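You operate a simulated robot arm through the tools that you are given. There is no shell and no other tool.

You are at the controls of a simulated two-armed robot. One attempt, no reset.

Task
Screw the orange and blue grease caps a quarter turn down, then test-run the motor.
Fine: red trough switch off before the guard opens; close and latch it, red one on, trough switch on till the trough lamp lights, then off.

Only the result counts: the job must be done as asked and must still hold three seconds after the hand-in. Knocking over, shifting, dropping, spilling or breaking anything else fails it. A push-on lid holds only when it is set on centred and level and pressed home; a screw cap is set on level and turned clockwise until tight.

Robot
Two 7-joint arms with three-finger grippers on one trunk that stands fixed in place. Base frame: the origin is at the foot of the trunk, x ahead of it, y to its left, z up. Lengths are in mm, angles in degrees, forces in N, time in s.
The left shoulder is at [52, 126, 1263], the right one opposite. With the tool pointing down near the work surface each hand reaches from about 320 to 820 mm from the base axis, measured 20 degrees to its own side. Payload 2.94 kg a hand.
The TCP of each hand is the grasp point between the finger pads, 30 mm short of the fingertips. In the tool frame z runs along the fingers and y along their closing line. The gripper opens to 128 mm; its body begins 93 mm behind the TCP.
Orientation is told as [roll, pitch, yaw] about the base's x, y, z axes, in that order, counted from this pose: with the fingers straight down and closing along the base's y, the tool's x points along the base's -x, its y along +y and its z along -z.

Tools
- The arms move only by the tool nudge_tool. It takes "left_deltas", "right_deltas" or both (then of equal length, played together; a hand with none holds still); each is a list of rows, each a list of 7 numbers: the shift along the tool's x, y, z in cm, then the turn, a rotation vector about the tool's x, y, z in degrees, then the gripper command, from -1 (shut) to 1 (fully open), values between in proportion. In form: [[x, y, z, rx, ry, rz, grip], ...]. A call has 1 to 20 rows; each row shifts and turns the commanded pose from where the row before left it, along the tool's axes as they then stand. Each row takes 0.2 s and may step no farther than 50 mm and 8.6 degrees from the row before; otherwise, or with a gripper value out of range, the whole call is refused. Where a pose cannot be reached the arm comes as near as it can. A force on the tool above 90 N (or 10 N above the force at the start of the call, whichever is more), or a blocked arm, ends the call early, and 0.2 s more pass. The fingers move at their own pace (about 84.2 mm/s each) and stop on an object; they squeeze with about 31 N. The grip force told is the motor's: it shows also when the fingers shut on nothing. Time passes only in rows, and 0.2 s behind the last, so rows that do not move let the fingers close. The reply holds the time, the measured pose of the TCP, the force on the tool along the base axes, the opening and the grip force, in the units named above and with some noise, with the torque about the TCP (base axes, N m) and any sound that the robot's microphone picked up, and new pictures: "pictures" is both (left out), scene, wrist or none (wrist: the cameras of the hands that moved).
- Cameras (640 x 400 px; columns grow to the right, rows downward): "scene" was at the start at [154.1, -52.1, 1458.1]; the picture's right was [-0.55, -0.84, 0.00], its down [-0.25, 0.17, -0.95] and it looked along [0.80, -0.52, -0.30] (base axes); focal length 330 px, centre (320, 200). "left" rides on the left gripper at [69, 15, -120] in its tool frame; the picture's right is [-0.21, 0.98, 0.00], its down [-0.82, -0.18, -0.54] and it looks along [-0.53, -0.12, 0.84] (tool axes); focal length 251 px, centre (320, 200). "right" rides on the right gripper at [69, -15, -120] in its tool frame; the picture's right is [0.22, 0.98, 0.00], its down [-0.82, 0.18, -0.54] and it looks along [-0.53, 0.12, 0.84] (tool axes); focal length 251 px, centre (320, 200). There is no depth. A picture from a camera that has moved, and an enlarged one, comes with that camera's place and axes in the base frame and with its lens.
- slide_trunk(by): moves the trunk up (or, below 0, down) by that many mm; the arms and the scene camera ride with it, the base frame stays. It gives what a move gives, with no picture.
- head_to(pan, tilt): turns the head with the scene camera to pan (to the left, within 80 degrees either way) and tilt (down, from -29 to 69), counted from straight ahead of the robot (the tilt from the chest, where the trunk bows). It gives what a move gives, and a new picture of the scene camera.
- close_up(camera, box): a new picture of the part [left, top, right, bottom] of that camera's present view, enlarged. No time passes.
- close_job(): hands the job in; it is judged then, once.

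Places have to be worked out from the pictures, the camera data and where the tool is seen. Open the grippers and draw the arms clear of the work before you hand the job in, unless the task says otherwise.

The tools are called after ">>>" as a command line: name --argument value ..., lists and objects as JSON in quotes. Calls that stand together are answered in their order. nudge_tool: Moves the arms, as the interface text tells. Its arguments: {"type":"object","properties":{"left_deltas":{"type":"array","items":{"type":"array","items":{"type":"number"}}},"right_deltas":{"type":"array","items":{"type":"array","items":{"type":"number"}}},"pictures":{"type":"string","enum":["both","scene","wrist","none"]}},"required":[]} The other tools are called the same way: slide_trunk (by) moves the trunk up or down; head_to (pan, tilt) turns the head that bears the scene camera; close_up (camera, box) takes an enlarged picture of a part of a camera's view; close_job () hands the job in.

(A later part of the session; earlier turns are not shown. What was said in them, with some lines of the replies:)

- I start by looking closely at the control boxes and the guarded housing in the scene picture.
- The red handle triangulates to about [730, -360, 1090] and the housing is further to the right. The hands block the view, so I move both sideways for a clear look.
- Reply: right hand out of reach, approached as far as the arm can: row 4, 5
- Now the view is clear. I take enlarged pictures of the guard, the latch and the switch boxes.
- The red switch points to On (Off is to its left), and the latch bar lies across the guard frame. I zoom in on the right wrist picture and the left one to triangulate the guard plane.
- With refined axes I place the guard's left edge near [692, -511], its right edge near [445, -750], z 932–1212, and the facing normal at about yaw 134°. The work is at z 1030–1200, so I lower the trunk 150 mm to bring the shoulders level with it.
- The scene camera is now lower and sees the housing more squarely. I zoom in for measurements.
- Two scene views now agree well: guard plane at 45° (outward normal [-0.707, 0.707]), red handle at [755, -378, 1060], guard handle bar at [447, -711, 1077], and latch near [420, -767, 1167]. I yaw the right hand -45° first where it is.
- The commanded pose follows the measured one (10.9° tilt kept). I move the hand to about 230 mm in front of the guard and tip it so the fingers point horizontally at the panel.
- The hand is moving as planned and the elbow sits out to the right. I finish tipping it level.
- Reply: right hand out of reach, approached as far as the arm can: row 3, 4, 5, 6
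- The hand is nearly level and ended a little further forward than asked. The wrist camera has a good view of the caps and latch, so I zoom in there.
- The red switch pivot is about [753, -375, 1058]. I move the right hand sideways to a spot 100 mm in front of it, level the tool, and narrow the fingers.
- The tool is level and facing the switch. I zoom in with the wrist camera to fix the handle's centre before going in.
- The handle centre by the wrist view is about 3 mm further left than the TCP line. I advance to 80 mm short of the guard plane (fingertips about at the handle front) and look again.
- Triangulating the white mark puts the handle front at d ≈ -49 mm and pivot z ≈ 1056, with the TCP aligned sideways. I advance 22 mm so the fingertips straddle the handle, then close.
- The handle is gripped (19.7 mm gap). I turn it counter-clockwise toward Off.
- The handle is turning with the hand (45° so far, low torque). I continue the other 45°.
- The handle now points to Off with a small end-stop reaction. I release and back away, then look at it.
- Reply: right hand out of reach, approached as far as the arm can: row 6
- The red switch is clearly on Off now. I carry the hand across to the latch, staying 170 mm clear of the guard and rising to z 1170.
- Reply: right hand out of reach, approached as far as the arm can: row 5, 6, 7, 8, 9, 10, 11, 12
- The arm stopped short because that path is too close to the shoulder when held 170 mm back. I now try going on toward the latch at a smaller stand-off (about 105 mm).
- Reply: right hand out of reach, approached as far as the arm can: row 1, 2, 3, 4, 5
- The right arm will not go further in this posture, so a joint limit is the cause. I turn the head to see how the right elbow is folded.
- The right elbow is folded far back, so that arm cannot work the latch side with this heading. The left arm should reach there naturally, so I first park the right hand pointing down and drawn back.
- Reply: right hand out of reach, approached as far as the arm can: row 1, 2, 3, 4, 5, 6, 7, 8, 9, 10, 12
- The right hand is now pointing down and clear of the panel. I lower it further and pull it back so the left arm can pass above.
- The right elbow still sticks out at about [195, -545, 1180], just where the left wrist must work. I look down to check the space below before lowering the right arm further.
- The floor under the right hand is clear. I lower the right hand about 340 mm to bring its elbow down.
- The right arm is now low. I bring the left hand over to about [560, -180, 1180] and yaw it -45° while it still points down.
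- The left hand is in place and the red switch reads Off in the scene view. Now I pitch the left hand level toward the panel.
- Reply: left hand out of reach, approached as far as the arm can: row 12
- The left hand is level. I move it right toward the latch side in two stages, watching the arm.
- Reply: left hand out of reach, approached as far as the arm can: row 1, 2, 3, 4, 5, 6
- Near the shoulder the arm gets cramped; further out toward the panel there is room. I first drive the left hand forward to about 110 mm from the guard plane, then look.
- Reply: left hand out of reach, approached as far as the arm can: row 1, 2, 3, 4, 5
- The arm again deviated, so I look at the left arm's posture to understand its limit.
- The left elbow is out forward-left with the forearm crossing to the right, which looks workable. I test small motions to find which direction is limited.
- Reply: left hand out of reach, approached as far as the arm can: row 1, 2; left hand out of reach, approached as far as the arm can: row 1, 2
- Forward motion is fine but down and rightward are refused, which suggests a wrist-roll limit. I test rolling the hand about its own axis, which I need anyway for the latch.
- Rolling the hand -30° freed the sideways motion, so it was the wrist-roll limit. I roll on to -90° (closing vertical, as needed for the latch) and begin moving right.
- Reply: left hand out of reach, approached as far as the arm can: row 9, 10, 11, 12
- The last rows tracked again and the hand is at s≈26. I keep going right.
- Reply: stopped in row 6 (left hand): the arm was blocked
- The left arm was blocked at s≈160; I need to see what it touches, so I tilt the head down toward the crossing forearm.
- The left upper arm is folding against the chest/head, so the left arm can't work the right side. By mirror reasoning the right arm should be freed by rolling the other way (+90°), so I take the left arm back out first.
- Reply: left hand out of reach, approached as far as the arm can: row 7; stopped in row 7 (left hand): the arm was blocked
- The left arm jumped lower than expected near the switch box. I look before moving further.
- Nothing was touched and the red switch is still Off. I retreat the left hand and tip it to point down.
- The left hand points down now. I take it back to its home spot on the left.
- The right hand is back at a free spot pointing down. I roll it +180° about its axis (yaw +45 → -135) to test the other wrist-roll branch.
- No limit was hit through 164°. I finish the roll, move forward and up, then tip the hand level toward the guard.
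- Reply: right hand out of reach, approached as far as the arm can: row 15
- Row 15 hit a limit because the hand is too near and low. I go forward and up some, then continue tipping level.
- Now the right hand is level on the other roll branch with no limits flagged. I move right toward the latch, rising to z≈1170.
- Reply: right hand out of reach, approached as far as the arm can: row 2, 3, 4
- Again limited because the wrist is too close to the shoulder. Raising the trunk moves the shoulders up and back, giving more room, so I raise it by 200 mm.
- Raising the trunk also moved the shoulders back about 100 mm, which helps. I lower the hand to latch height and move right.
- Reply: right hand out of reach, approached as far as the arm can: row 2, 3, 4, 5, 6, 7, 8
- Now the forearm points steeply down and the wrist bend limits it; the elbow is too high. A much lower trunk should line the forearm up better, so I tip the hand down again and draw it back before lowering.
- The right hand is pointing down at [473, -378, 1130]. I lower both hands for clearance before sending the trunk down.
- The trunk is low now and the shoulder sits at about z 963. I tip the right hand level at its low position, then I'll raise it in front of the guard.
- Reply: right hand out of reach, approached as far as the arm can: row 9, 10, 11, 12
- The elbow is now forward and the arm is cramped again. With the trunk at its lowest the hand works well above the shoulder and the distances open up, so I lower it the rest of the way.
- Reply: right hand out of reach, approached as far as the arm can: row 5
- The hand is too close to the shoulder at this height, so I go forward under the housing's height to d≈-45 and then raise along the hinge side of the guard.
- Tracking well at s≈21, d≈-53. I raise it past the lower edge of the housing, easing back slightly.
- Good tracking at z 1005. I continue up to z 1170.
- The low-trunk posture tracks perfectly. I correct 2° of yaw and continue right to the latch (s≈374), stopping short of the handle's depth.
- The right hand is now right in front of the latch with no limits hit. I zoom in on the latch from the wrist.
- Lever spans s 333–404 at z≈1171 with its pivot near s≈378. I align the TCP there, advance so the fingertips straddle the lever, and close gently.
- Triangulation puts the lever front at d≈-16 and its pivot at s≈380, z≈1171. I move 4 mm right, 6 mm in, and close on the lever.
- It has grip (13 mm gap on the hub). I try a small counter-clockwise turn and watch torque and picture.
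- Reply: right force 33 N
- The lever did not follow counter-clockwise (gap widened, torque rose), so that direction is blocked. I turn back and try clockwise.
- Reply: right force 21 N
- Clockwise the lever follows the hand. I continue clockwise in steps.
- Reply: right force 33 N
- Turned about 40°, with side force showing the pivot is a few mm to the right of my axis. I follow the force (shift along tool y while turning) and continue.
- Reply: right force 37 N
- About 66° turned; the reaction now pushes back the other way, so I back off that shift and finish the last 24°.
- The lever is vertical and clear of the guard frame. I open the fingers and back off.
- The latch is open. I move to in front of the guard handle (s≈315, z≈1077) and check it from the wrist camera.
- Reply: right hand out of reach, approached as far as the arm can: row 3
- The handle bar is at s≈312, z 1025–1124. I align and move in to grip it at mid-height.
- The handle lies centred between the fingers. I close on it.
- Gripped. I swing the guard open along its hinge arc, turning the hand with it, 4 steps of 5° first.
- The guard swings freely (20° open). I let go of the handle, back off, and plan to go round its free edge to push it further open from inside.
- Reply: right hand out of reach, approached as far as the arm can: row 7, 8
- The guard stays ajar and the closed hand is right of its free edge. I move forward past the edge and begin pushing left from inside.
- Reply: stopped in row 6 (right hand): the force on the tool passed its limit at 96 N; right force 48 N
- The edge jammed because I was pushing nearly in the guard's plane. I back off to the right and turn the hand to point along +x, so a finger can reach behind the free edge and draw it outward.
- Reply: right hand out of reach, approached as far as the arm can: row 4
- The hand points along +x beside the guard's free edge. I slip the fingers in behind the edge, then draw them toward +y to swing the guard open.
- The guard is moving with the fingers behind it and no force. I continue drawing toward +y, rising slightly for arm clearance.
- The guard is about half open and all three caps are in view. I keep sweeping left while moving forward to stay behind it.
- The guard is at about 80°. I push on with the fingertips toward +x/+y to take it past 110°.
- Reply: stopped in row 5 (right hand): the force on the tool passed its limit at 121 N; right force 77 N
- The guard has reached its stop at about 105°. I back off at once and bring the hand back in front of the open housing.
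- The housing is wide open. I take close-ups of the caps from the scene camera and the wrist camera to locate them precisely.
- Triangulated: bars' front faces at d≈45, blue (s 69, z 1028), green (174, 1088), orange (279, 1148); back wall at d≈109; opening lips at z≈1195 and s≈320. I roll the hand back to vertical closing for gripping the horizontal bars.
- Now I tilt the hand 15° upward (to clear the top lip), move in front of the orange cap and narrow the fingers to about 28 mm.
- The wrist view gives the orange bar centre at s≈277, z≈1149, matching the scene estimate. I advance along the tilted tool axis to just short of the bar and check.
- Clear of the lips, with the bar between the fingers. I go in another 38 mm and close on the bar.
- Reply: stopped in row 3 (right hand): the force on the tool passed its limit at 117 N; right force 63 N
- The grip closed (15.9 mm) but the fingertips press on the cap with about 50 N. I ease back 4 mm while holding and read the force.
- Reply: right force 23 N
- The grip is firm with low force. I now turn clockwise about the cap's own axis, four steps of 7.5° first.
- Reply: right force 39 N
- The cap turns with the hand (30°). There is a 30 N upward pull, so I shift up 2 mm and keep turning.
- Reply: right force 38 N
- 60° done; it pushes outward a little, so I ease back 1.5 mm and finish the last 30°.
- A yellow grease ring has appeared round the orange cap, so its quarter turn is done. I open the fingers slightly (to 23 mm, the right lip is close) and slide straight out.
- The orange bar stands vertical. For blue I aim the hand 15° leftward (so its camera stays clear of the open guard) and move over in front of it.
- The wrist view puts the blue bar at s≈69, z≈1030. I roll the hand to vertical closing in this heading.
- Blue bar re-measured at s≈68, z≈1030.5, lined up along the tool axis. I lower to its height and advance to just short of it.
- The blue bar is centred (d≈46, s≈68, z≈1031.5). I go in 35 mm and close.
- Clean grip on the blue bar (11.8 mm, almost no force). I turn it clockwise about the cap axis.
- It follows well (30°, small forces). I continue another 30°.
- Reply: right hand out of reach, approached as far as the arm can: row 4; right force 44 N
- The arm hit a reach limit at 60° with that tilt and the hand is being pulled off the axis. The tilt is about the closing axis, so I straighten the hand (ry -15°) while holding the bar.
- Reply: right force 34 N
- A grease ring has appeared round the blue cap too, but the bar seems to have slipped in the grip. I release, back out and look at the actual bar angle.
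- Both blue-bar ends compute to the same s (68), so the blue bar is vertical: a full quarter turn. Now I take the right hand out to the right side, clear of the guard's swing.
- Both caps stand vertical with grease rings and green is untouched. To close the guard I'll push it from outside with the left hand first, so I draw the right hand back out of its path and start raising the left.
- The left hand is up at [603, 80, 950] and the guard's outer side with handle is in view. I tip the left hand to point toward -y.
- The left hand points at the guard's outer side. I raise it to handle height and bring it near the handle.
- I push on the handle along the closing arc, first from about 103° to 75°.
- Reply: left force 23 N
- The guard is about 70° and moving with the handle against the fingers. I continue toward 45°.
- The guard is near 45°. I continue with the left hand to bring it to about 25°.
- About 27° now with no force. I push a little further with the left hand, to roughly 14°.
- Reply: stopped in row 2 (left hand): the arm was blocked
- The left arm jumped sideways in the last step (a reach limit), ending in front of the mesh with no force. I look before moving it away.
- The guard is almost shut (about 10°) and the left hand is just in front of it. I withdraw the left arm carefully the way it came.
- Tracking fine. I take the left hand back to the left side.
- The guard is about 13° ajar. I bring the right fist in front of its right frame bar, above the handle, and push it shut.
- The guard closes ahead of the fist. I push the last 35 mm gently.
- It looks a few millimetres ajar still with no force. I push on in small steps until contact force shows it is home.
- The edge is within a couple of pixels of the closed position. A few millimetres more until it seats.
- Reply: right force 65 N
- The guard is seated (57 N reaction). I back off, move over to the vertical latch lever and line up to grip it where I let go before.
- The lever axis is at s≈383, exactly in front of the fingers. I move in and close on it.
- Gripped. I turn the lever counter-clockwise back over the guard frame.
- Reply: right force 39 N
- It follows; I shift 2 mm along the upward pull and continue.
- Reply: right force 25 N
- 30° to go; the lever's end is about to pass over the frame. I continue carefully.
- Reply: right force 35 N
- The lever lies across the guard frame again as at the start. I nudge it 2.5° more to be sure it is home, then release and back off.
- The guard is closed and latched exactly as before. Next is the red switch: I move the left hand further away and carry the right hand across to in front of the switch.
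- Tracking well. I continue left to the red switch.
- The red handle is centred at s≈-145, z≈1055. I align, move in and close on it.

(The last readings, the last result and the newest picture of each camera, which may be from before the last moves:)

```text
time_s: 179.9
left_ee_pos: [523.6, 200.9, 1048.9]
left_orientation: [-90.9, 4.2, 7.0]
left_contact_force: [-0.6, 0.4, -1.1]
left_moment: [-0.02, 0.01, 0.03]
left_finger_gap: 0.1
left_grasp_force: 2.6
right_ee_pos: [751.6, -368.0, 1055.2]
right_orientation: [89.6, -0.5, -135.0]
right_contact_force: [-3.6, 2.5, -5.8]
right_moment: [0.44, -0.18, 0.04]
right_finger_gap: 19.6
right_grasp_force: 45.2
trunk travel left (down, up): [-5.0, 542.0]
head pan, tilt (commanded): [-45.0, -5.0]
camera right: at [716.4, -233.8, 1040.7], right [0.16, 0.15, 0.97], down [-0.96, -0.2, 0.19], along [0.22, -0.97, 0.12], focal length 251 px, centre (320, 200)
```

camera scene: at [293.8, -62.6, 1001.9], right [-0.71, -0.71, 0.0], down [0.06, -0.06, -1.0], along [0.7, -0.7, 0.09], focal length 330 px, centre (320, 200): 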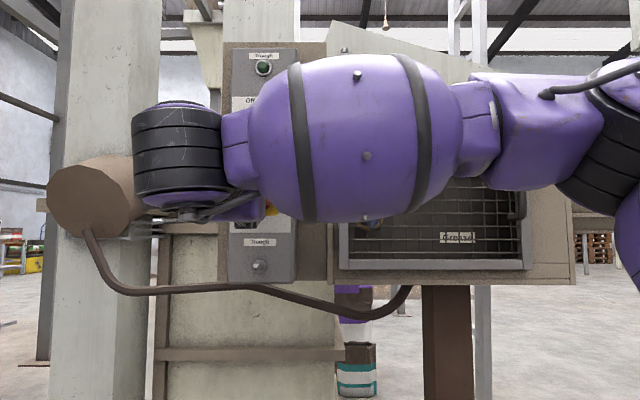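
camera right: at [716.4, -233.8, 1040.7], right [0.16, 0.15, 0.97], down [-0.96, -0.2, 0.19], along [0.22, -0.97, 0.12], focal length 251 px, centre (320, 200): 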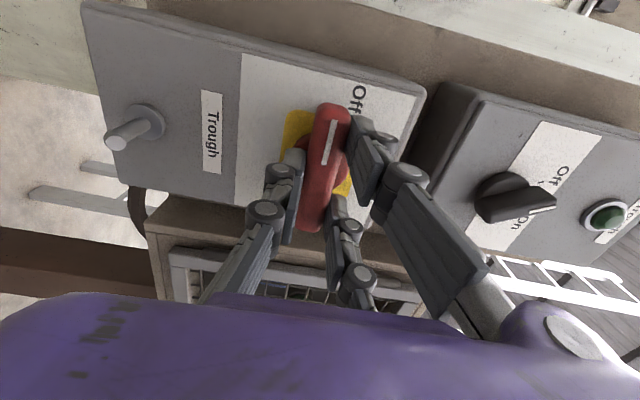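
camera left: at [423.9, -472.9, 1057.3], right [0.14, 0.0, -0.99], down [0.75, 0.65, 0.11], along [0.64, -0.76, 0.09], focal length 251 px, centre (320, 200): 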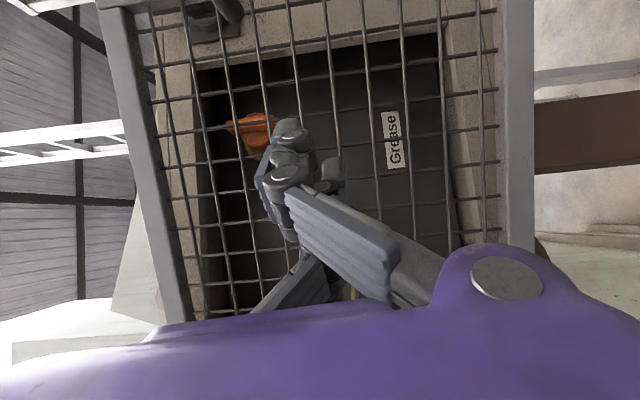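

Gripped. I turn the red switch clockwise toward On, 45° first.

>>> nudge_tool --right_deltas '[[0, 0, 0, 0, 0, 7.5, -1], [0, 0, 0, 0, 0, 7.5, -1], [0, 0, 0, 0, 0, 7.5, -1], [0, 0, 0, 0, 0, 7.5, -1], [0, 0, 0, 0, 0, 7.5, -1], [0, 0, 0, 0, 0, 7.5, -1]]' --pictures "wrist"

```text
time_s: 181.3
left_ee_pos: [523.8, 202.2, 1049.9]
left_orientation: [-90.9, 4.3, 7.0]
left_contact_force: [-0.5, 0.3, -0.9]
left_moment: [-0.01, 0.02, 0.01]
left_finger_gap: 0.2
left_grasp_force: 3.1
right_ee_pos: [750.8, -366.9, 1057.1]
right_orientation: [89.8, 44.9, -135.3]
right_contact_force: [-6.7, -1.4, -3.4]
right_moment: [0.08, 0.06, 0.02]
right_finger_gap: 19.7
right_grasp_force: 44.6
trunk travel left (down, up): [-5.0, 542.0]
head pan, tilt (commanded): [-45.0, -5.0]
camera right: at [709.8, -240.7, 1095.1], right [-0.38, -0.38, 0.84], down [-0.89, -0.12, -0.45], along [0.27, -0.92, -0.29], focal length 251 px, centre (320, 200)
```

right: 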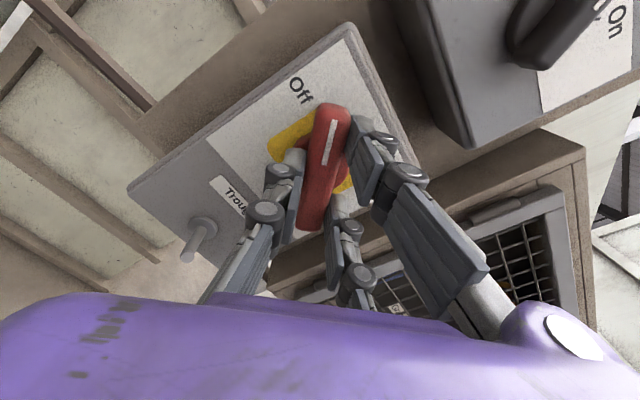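

It turns freely. I finish the other 45°.

>>> nudge_tool --right_deltas '[[0, 0, 0, 0, 0, 7.5, -1], [0, 0, 0, 0, 0, 7.5, -1], [0, 0, 0, 0, 0, 7.5, -1], [0, 0, 0, 0, 0, 7.5, -1], [0, 0, 0, 0, 0, 7.5, -1], [0, 0, 0, 0, 0, 7.5, -1]]' --pictures "wrist"

```text
time_s: 182.7
left_ee_pos: [522.1, 201.8, 1050.2]
left_orientation: [-90.8, 4.1, 7.0]
left_contact_force: [0.1, 0.0, 0.1]
left_moment: [0.03, -0.01, 0.02]
left_finger_gap: 0.0
left_grasp_force: 3.1
right_ee_pos: [750.4, -368.1, 1057.5]
right_orientation: [57.7, 89.8, -167.5]
right_contact_force: [-14.0, -8.7, -0.2]
right_moment: [-1.13, -1.08, -0.39]
right_finger_gap: 19.7
right_grasp_force: 44.6
trunk travel left (down, up): [-5.0, 542.0]
head pan, tilt (commanded): [-45.0, -5.0]
camera right: at [677.7, -272.8, 1126.7], right [-0.69, -0.69, 0.22], down [-0.51, 0.26, -0.82], along [0.51, -0.68, -0.53], focal length 251 px, centre (320, 200)
```

right: 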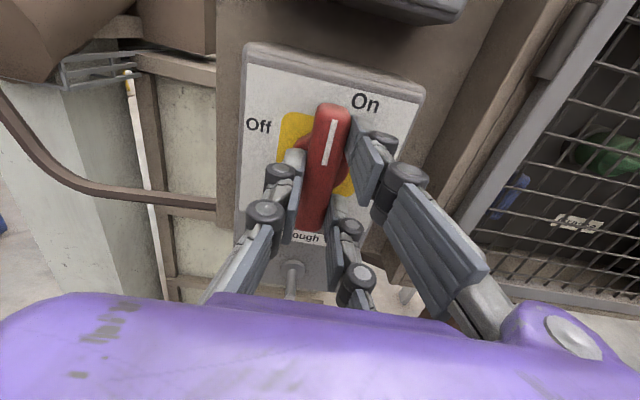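

The red handle is upright at On against its stop. I release, back off and check.

>>> nudge_tool --right_deltas '[[0, 0, 0, 0, 0, 0, -0.3], [0, 0, 0, 0, 0, 0, 0.0], [0, 0, -2, 0, 0, 0, 0.0], [0, 0, -2.5, 0, 0, 0, 0.0], [0, 0, -2, 0, 0, 0, 0.0]]' --pictures "both"

>>> close_up --camera "right" --box '[200, 0, 440, 180]'

```text
time_s: 183.9
left_ee_pos: [522.2, 201.5, 1049.5]
left_orientation: [-91.0, 4.3, 7.0]
left_contact_force: [-0.2, -0.3, -0.5]
left_moment: [0.03, -0.01, -0.02]
left_finger_gap: 0.0
left_grasp_force: 2.9
right_ee_pos: [707.2, -322.1, 1055.4]
right_orientation: [61.7, 89.6, -163.4]
right_contact_force: [0.0, 0.8, 0.4]
right_moment: [0.0, -0.02, -0.03]
right_finger_gap: 64.1
right_grasp_force: 0.1
trunk travel left (down, up): [-5.0, 542.0]
head pan, tilt (commanded): [-45.0, -5.0]
camera scene: at [293.3, -62.6, 1002.1], right [-0.71, -0.71, 0.0], down [0.06, -0.06, -1.0], along [0.7, -0.7, 0.09], focal length 330 px, centre (320, 200)
camera right: at [634.0, -226.0, 1126.1], right [-0.69, -0.69, 0.22], down [-0.52, 0.25, -0.82], along [0.51, -0.68, -0.53], focal length 251 px, centre (320, 200)
```

scene: 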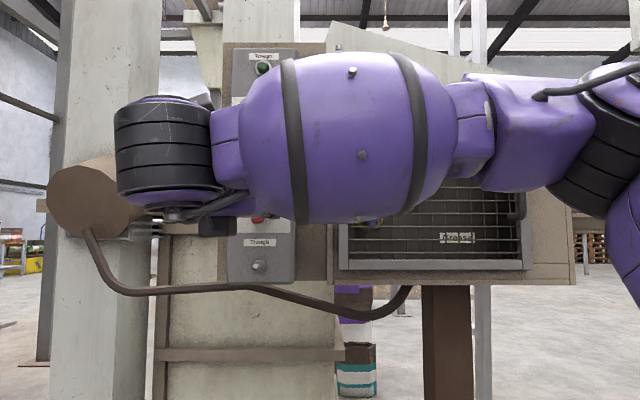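
right: 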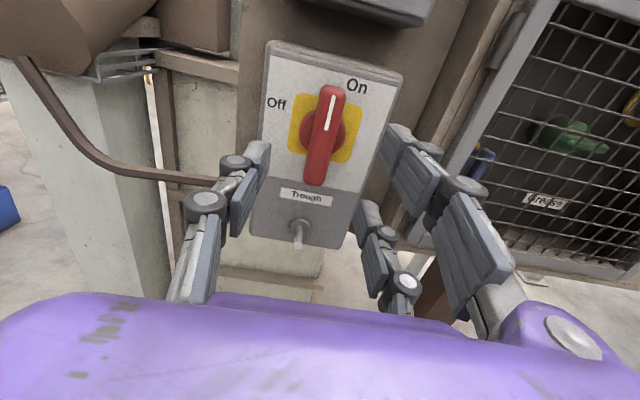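

```text
2.22 times, centred on (320, 90) of right
camera zoom: at [634.0, -226.0, 1126.1], right [-0.69, -0.69, 0.22], down [-0.52, 0.25, -0.82], along [0.51, -0.68, -0.53], focal length 559 px, centre (320, 444)
```

zoom: 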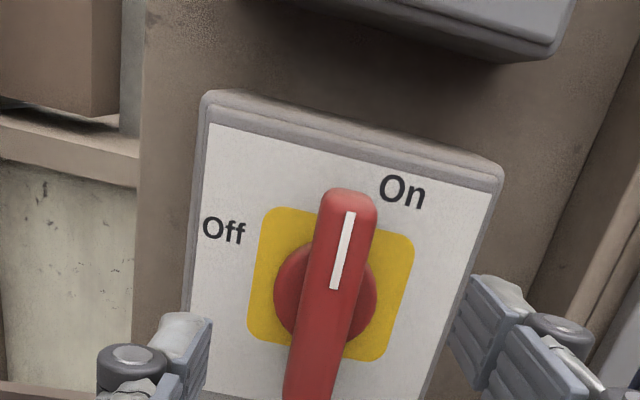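

Red is On. Now I raise the right hand to the black trough selector above and look at it, also testing whether the wrist can roll 30° beyond upright.

>>> nudge_tool --right_deltas '[[3.8, 0.2, 0, 0, 0, 0, 0], [3.8, 0.2, 0, 0, 0, 0, 0], [3.8, 0.2, 0, 0, 0, 0, 0], [3.8, 0.1, 0, 0, 0, 0, 0], [0, 0, 0, 0, 0, 7.5, 0], [0, 0, 0, 0, 0, 7.5, 0], [0, 0, 0, 0, 0, 7.5, 0], [0, 0, 0, 0, 0, 7.5, 0], [0, 0, 0, 0, 0, 5, 0]]' --pictures "wrist"

```text
time_s: 185.9
left_ee_pos: [523.9, 201.9, 1049.6]
left_orientation: [-91.0, 4.3, 7.0]
left_contact_force: [0.4, 0.1, 0.5]
left_moment: [0.0, 0.02, -0.01]
left_finger_gap: 0.0
left_grasp_force: 2.4
right_ee_pos: [703.0, -326.0, 1206.7]
right_orientation: [-89.6, 55.4, 45.3]
right_contact_force: [0.0, -0.5, 0.1]
right_moment: [-0.04, -0.01, 0.0]
right_finger_gap: 64.0
right_grasp_force: 0.0
trunk travel left (down, up): [-5.0, 542.0]
head pan, tilt (commanded): [-45.0, -5.0]
camera right: at [599.1, -260.1, 1273.3], right [-0.66, -0.65, -0.38], down [-0.16, 0.61, -0.78], along [0.74, -0.45, -0.5], focal length 251 px, centre (320, 200)
```

right: 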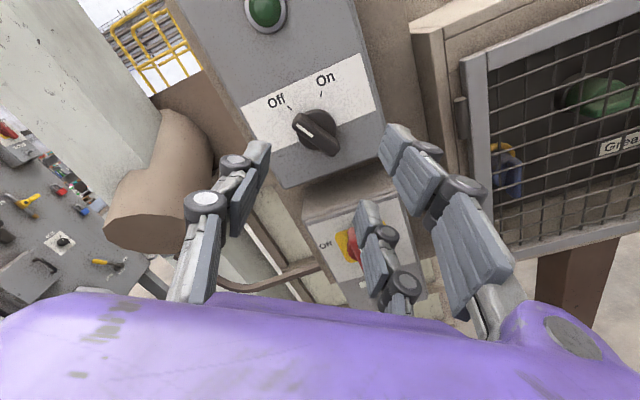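

The wrist allows it. I roll back to -30° to match the knob's Off angle and zoom in on it.

>>> nudge_tool --right_deltas '[[0, 0, 0, 0, 0, -7.22, 0], [0, 0, 0, 0, 0, -7.22, 0], [0, 0, 0, 0, 0, -7.22, 0], [0, 0, 0, 0, 0, -7.22, 0], [0, 0, 0, 0, 0, -7.22, 0], [0, 0, 0, 0, 0, -7.22, 0], [0, 0, 0, 0, 0, -7.22, 0], [0, 0, 0, 0, 0, -7.22, 0], [0, 0, 0, 0, 0, -7.22, 0]]' --pictures "wrist"

>>> close_up --camera "right" --box '[220, 40, 420, 190]'

```text
time_s: 187.9
left_ee_pos: [523.4, 202.3, 1049.9]
left_orientation: [-90.8, 4.3, 7.0]
left_contact_force: [0.0, 0.0, 0.7]
left_moment: [-0.01, 0.02, 0.0]
left_finger_gap: 0.1
left_grasp_force: 3.3
right_ee_pos: [702.5, -326.7, 1207.8]
right_orientation: [89.6, 59.5, -135.4]
right_contact_force: [-0.4, -0.3, 0.4]
right_moment: [0.01, -0.04, 0.04]
right_finger_gap: 63.9
right_grasp_force: 0.0
trunk travel left (down, up): [-5.0, 542.0]
head pan, tilt (commanded): [-45.0, -5.0]
camera right: at [652.2, -206.9, 1259.8], right [-0.52, -0.52, 0.68], down [-0.79, -0.02, -0.61], along [0.33, -0.85, -0.4], focal length 251 px, centre (320, 200)
```

right: 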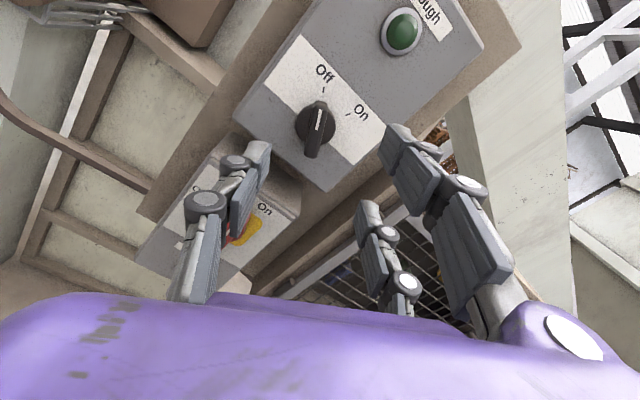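

```text
2.67 times, centred on (320, 115) of right
camera zoom: at [652.2, -206.9, 1259.8], right [-0.52, -0.52, 0.68], down [-0.79, -0.02, -0.61], along [0.33, -0.85, -0.4], focal length 670 px, centre (320, 427)
```

zoom: 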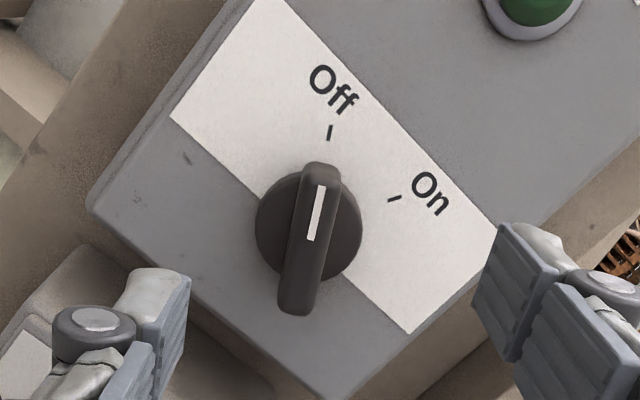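

The knob centre is near s≈-143, z≈1207.5 with its bar 30° left of vertical, matching the hand's roll. I align, narrow the fingers, and move in.

>>> nudge_tool --right_deltas '[[0.25, -0.42, 2.0, 0, 0, 0, -0.3], [0, 0, 2.0, 0, 0, 0, -0.4], [0, 0, 2.0, 0, 0, 0, -0.4]]' --pictures "wrist"

>>> close_up --camera "right" --box '[220, 60, 420, 210]'

```text
time_s: 188.7
left_ee_pos: [523.4, 201.9, 1049.3]
left_orientation: [-90.9, 4.3, 6.9]
left_contact_force: [-0.3, 0.5, 0.9]
left_moment: [0.0, -0.01, 0.01]
left_finger_gap: 0.1
left_grasp_force: 3.0
right_ee_pos: [748.3, -366.1, 1208.0]
right_orientation: [89.6, 59.6, -135.6]
right_contact_force: [0.4, -0.5, 0.1]
right_moment: [-0.03, -0.01, 0.01]
right_finger_gap: 38.6
right_grasp_force: 0.1
trunk travel left (down, up): [-5.0, 542.0]
head pan, tilt (commanded): [-45.0, -5.0]
camera right: at [698.2, -246.7, 1260.4], right [-0.52, -0.52, 0.68], down [-0.79, -0.02, -0.61], along [0.33, -0.85, -0.4], focal length 251 px, centre (320, 200)
```

right: 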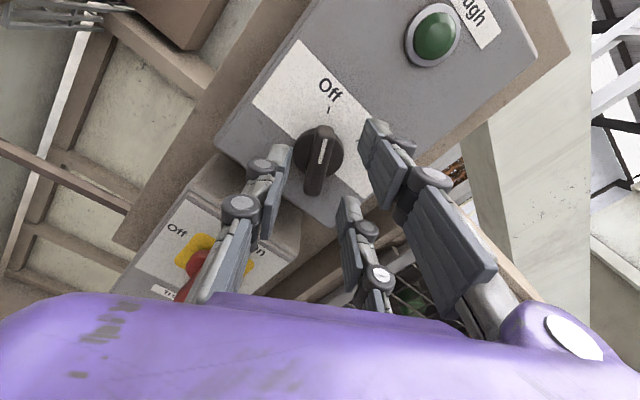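

```text
2.67 times, centred on (320, 135) of right
camera zoom: at [698.2, -246.7, 1260.4], right [-0.52, -0.52, 0.68], down [-0.79, -0.02, -0.61], along [0.33, -0.85, -0.4], focal length 670 px, centre (320, 373)
```

zoom: 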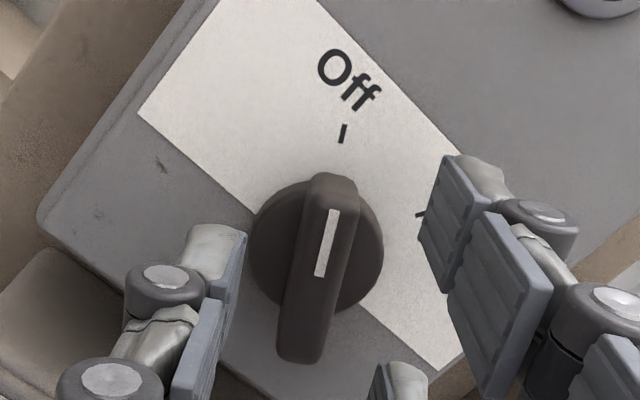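

The knob is between the fingers (front at d≈-34). I advance 13 mm and close on it.

>>> nudge_tool --right_deltas '[[0.05, -0.1, 1.3, 0, 0, 0, -0.4], [0, 0, 0, 0, 0, 0, -0.7], [0, 0, 0, 0, 0, 0, -1], [0, 0, 0, 0, 0, 0, -1]]' --pictures "wrist"

>>> close_up --camera "right" --box '[220, 60, 420, 210]'

```text
time_s: 189.7
left_ee_pos: [523.7, 202.8, 1049.6]
left_orientation: [-90.9, 4.1, 7.0]
left_contact_force: [-0.2, -0.2, -0.1]
left_moment: [0.0, -0.02, 0.02]
left_finger_gap: 0.0
left_grasp_force: 3.0
right_ee_pos: [757.1, -372.8, 1208.1]
right_orientation: [89.7, 59.6, -135.3]
right_contact_force: [-0.2, 1.5, -1.7]
right_moment: [0.22, -0.22, 0.08]
right_finger_gap: 12.8
right_grasp_force: 39.2
trunk travel left (down, up): [-5.0, 542.0]
head pan, tilt (commanded): [-45.0, -5.0]
camera right: at [707.4, -254.6, 1260.8], right [-0.52, -0.52, 0.68], down [-0.79, -0.02, -0.62], along [0.33, -0.85, -0.4], focal length 251 px, centre (320, 200)
```

right: 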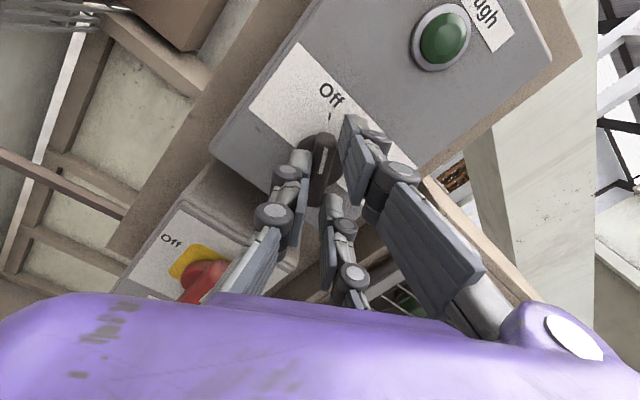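

```text
2.67 times, centred on (320, 135) of right
camera zoom: at [707.4, -254.6, 1260.8], right [-0.52, -0.52, 0.68], down [-0.79, -0.02, -0.62], along [0.33, -0.85, -0.4], focal length 670 px, centre (320, 373)
```

zoom: 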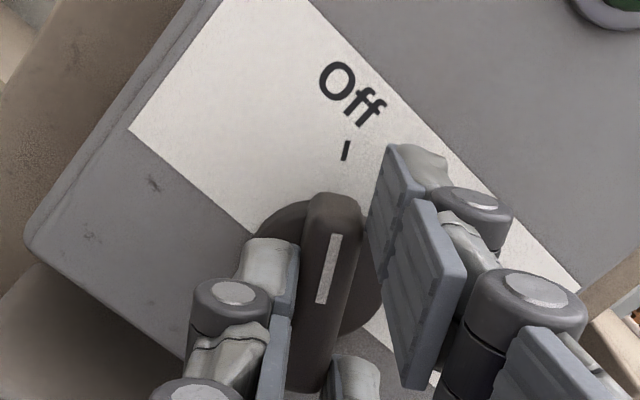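

Clean grip, lamp still dark. I turn the trough switch clockwise to On.

>>> nudge_tool --right_deltas '[[0, 0, 0, 0, 0, 7.5, -1], [0, 0, 0, 0, 0, 7.5, -1], [0, 0, 0, 0, 0, 7.5, -1], [0, 0, 0, 0, 0, 7.5, -1], [0, 0, 0, 0, 0, 7.5, -1], [0, 0, 0, 0, 0, 7.5, -1], [0, 0, 0, 0, 0, 7.5, -1], [0, 0, 0, 0, 0, 7.5, -1]]' --pictures "both"

```text
time_s: 191.5
left_ee_pos: [521.2, 201.3, 1051.0]
left_orientation: [-90.8, 4.0, 7.0]
left_contact_force: [1.4, -0.1, 0.6]
left_moment: [0.0, -0.01, -0.01]
left_finger_gap: 0.3
left_grasp_force: 3.2
right_ee_pos: [756.4, -375.2, 1208.1]
right_orientation: [-89.4, 60.2, 45.2]
right_contact_force: [-25.5, -2.1, -12.8]
right_moment: [0.23, 0.33, -0.47]
right_finger_gap: 13.0
right_grasp_force: 39.5
trunk travel left (down, up): [-5.0, 542.0]
head pan, tilt (commanded): [-45.0, -5.0]
camera scene: at [291.2, -63.5, 1002.6], right [-0.71, -0.71, 0.0], down [0.06, -0.06, -1.0], along [0.7, -0.7, 0.09], focal length 330 px, centre (320, 200)
camera right: at [656.6, -305.6, 1276.8], right [-0.68, -0.67, -0.3], down [-0.2, 0.56, -0.8], along [0.71, -0.48, -0.52], focal length 251 px, centre (320, 200)
```

scene: 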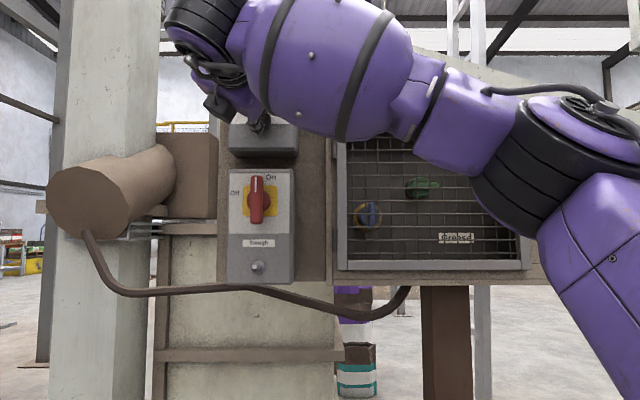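
right: 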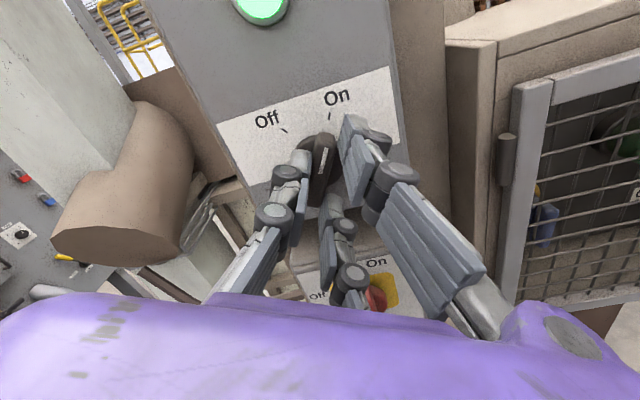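

The trough lamp is lit bright green. I turn the switch straight back to Off.

>>> nudge_tool --right_deltas '[[0, 0, 0, 0, 0, -7.5, -1], [0, 0, 0, 0, 0, -7.5, -1], [0, 0, 0, 0, 0, -7.5, -1], [0, 0, 0, 0, 0, -7.5, -1], [0, 0, 0, 0, 0, -7.5, -1], [0, 0, 0, 0, 0, -7.5, -1], [0, 0, 0, 0, 0, -7.5, -1], [0, 0, 0, 0, 0, -7.5, -1]]' --pictures "wrist"

>>> close_up --camera "right" --box '[220, 0, 520, 210]'

```text
time_s: 193.3
left_ee_pos: [523.9, 202.0, 1049.5]
left_orientation: [-90.9, 4.3, 7.0]
left_contact_force: [1.1, -0.3, -0.5]
left_moment: [-0.03, 0.01, 0.01]
left_finger_gap: 0.3
left_grasp_force: 2.7
right_ee_pos: [757.4, -373.2, 1207.1]
right_orientation: [89.8, 59.5, -135.2]
right_contact_force: [2.9, -9.2, 10.0]
right_moment: [-0.65, -1.17, 0.42]
right_finger_gap: 13.1
right_grasp_force: 39.8
trunk travel left (down, up): [-5.0, 542.0]
head pan, tilt (commanded): [-45.0, -5.0]
camera right: at [707.3, -254.6, 1260.6], right [-0.52, -0.52, 0.68], down [-0.79, -0.02, -0.62], along [0.33, -0.85, -0.4], focal length 251 px, centre (320, 200)
```

right: 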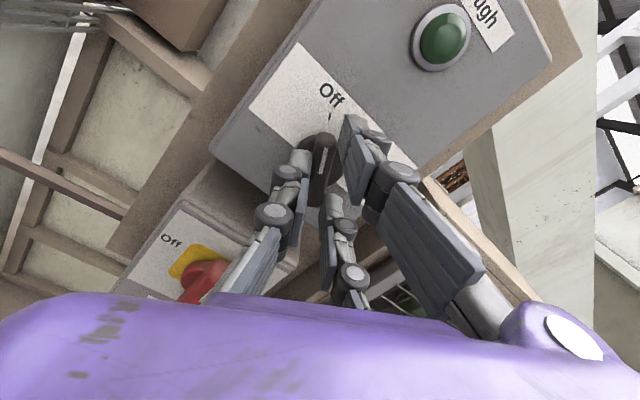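

```text
1.90 times, centred on (370, 105) of right
camera zoom: at [707.3, -254.6, 1260.6], right [-0.52, -0.52, 0.68], down [-0.79, -0.02, -0.62], along [0.33, -0.85, -0.4], focal length 479 px, centre (225, 381)
```

zoom: 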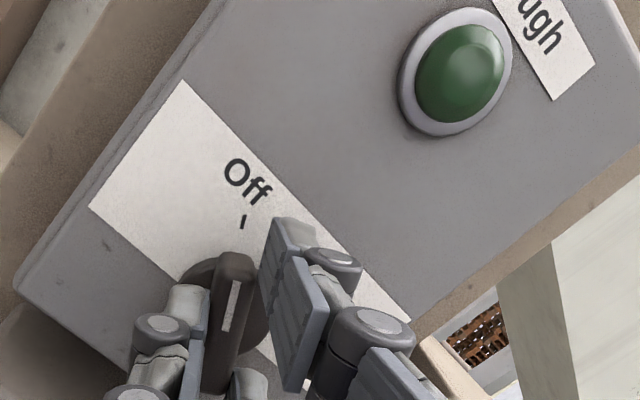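

The lamp is dark and the selector points to Off. I release and back the hand away.

>>> nudge_tool --right_deltas '[[0, 0, 0, 0, 0, 0, -0.6], [0, 0, 0, 0, 0, 0, -0.3], [0, 0, -2, 0, 0, 0, -0.2], [0, 0, -3, 0, 0, 0, 0], [0, 0, -3, 0, 0, 0, 0.3]]' --pictures "wrist"

>>> close_up --camera "right" --box '[180, 0, 480, 200]'

```text
time_s: 194.5
left_ee_pos: [523.5, 202.7, 1049.5]
left_orientation: [-90.9, 4.2, 6.9]
left_contact_force: [0.2, -1.2, -0.2]
left_moment: [0.01, -0.02, 0.02]
left_finger_gap: 0.0
left_grasp_force: 3.3
right_ee_pos: [701.9, -317.4, 1208.4]
right_orientation: [89.7, 59.6, -135.4]
right_contact_force: [0.3, -0.1, -0.1]
right_moment: [-0.02, 0.0, -0.01]
right_finger_gap: 83.2
right_grasp_force: 0.0
trunk travel left (down, up): [-5.0, 542.0]
head pan, tilt (commanded): [-45.0, -5.0]
camera right: at [651.8, -199.5, 1261.1], right [-0.52, -0.52, 0.68], down [-0.79, -0.02, -0.62], along [0.33, -0.85, -0.4], focal length 251 px, centre (320, 200)
```

right: 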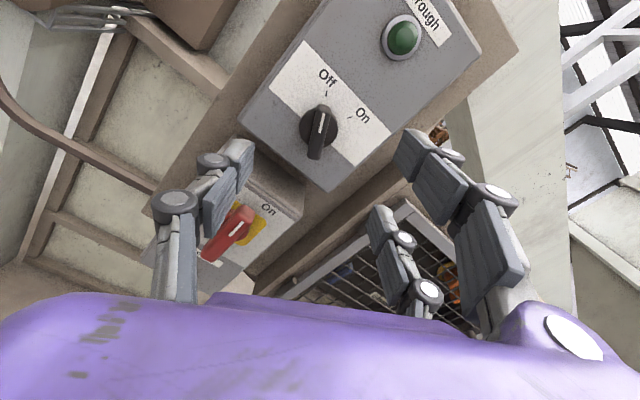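

```text
2.00 times, centred on (330, 100) of right
camera zoom: at [651.8, -199.5, 1261.1], right [-0.52, -0.52, 0.68], down [-0.79, -0.02, -0.62], along [0.33, -0.85, -0.4], focal length 503 px, centre (300, 400)
```

zoom: 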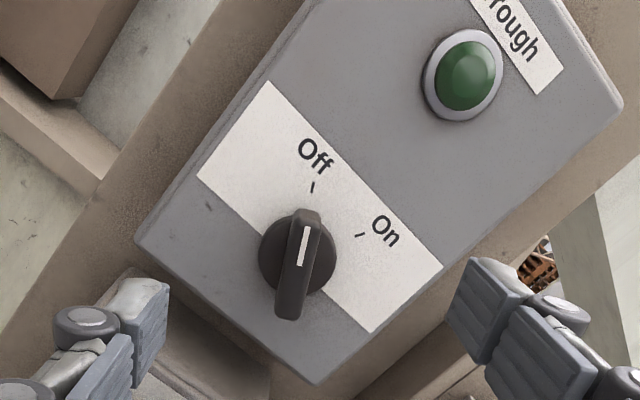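

Everything reads right: red On, trough switch Off, lamp dark. I withdraw the right hand well clear and open both grippers.

>>> nudge_tool --right_deltas '[[0, 0, -4, 0, 0, 0, 0.5], [0, 0, -4, 0, 0, 0, 0.7], [0, 0, -4, 0, 0, 0, 1], [0, 0, -4, 0, 0, 0, 1], [0, 0, -4, 0, 0, 0, 1]]' --left_deltas '[[0, 0, 0, 0, 0, 0, 0.2], [0, 0, 0, 0, 0, 0, 0.6], [0, 0, 0, 0, 0, 0, 1], [0, 0, 0, 0, 0, 0, 1], [0, 0, 0, 0, 0, 0, 1]]' --pictures "both"

```text
time_s: 195.7
left_ee_pos: [522.0, 202.9, 1047.9]
left_orientation: [-90.9, 4.2, 7.0]
left_contact_force: [0.8, -0.6, -0.1]
left_moment: [0.03, 0.01, -0.03]
left_finger_gap: 127.3
left_grasp_force: 0.0
right_ee_pos: [562.3, -257.5, 1184.9]
right_orientation: [89.8, 59.5, -135.0]
right_contact_force: [-0.6, 0.0, -0.4]
right_moment: [0.0, 0.02, 0.03]
right_finger_gap: 127.9
right_grasp_force: 0.1
right hand out of reach, approached as far as the arm can: row 2, 3, 4, 5
trunk travel left (down, up): [-5.0, 542.0]
head pan, tilt (commanded): [-45.0, -5.0]
camera scene: at [293.2, -62.7, 1002.1], right [-0.71, -0.71, 0.0], down [0.06, -0.06, -1.0], along [0.7, -0.7, 0.09], focal length 330 px, centre (320, 200)
camera right: at [512.0, -139.3, 1237.2], right [-0.52, -0.52, 0.68], down [-0.79, -0.02, -0.62], along [0.34, -0.85, -0.4], focal length 251 px, centre (320, 200)
camera left: at [438.8, 312.4, 1036.8], right [0.14, 0.0, -0.99], down [0.76, 0.64, 0.11], along [0.64, -0.77, 0.09], focal length 251 px, centre (320, 200)
```

scene: 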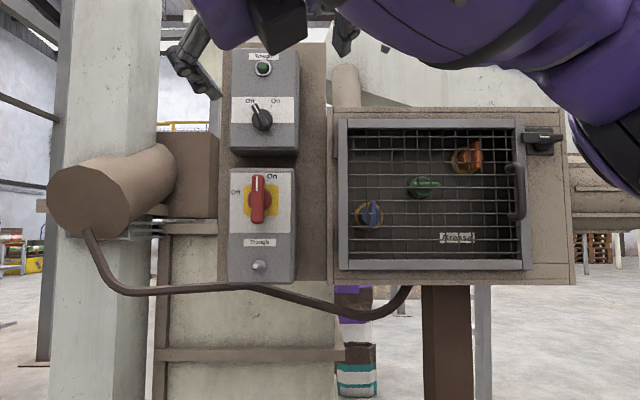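
right: 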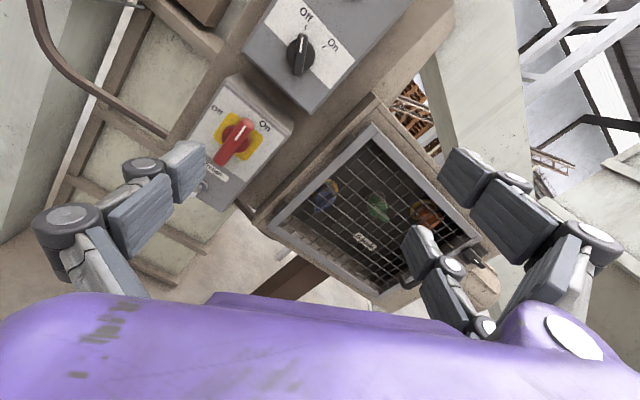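
left: 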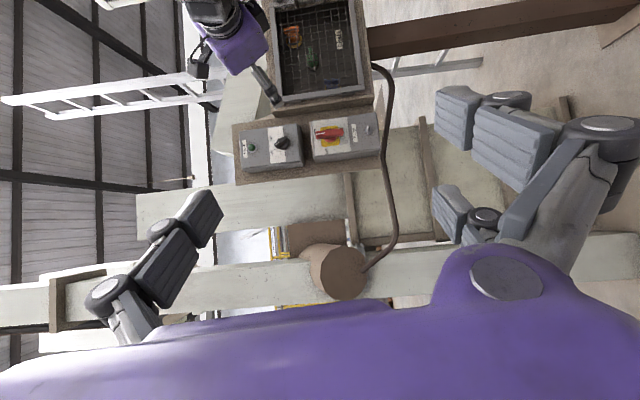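

Both hands are clear and open. A final close-up check of the switches and the guard before handing in.

>>> close_up --camera "scene" --box '[215, 45, 340, 295]'

>>> close_up --camera "scene" --box '[330, 95, 580, 290]'

```text
1.60 times, centred on (278, 170) of scene
camera zoom: at [293.2, -62.7, 1002.1], right [-0.71, -0.71, 0.0], down [0.06, -0.06, -1.0], along [0.7, -0.7, 0.09], focal length 527 px, centre (388, 248)
```

zoom: 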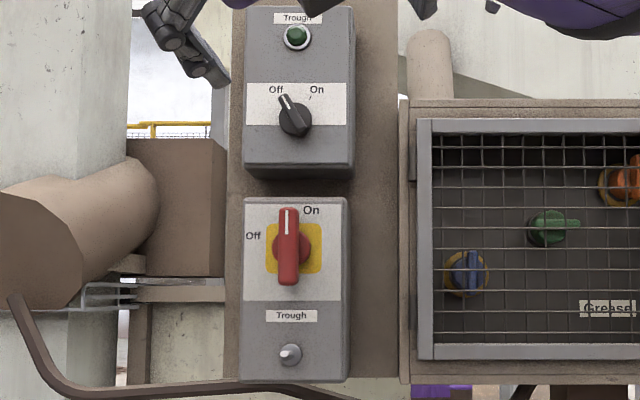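

```text
2.05 times, centred on (455, 192) of scene
camera zoom: at [293.2, -62.7, 1002.1], right [-0.71, -0.71, 0.0], down [0.06, -0.06, -1.0], along [0.7, -0.7, 0.09], focal length 676 px, centre (43, 215)
```

zoom: 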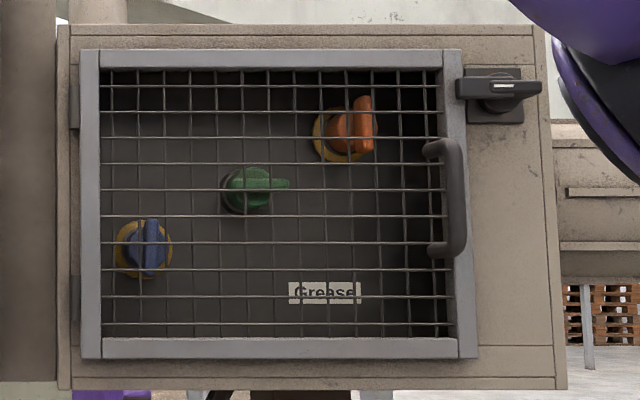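

The final views show everything as asked. The orange and blue caps are turned a quarter with grease rings showing, and green is untouched. The guard is closed and latched, red is On, the trough switch is Off with the lamp dark, and both arms are clear with grippers open. I hand the job in.

>>> close_job

```text
The job is handed in.
```

I turned the orange and blue grease caps down a quarter turn, ran the motor test, and handed the job in. The closing pictures showed everything as you asked.

- **Lock-off:** I turned the red trough switch off before the guard opened, and it stayed off until the guard was closed and latched again.
- **Caps:** The orange and blue caps each turned about 90° clockwise, and a grease ring showed around both. I left the green cap alone. The blue bar slipped in the grip during the last part of its turn, but measured afterwards it stood vertical.
- **Guard:** It is closed, and the latch lever lies across the frame as it did at the start.
- **Test run:** With red on, I turned the trough switch on. The lamp lit, and I turned the switch back off. The lamp is dark again and red is still on.

Both grippers are open and both arms are clear of the work. I swung the guard shut with the left hand and seated it with the right. Near the end of its push the left arm jumped about 120 mm sideways in front of the mesh. I saw no contact force and no damage afterwards.
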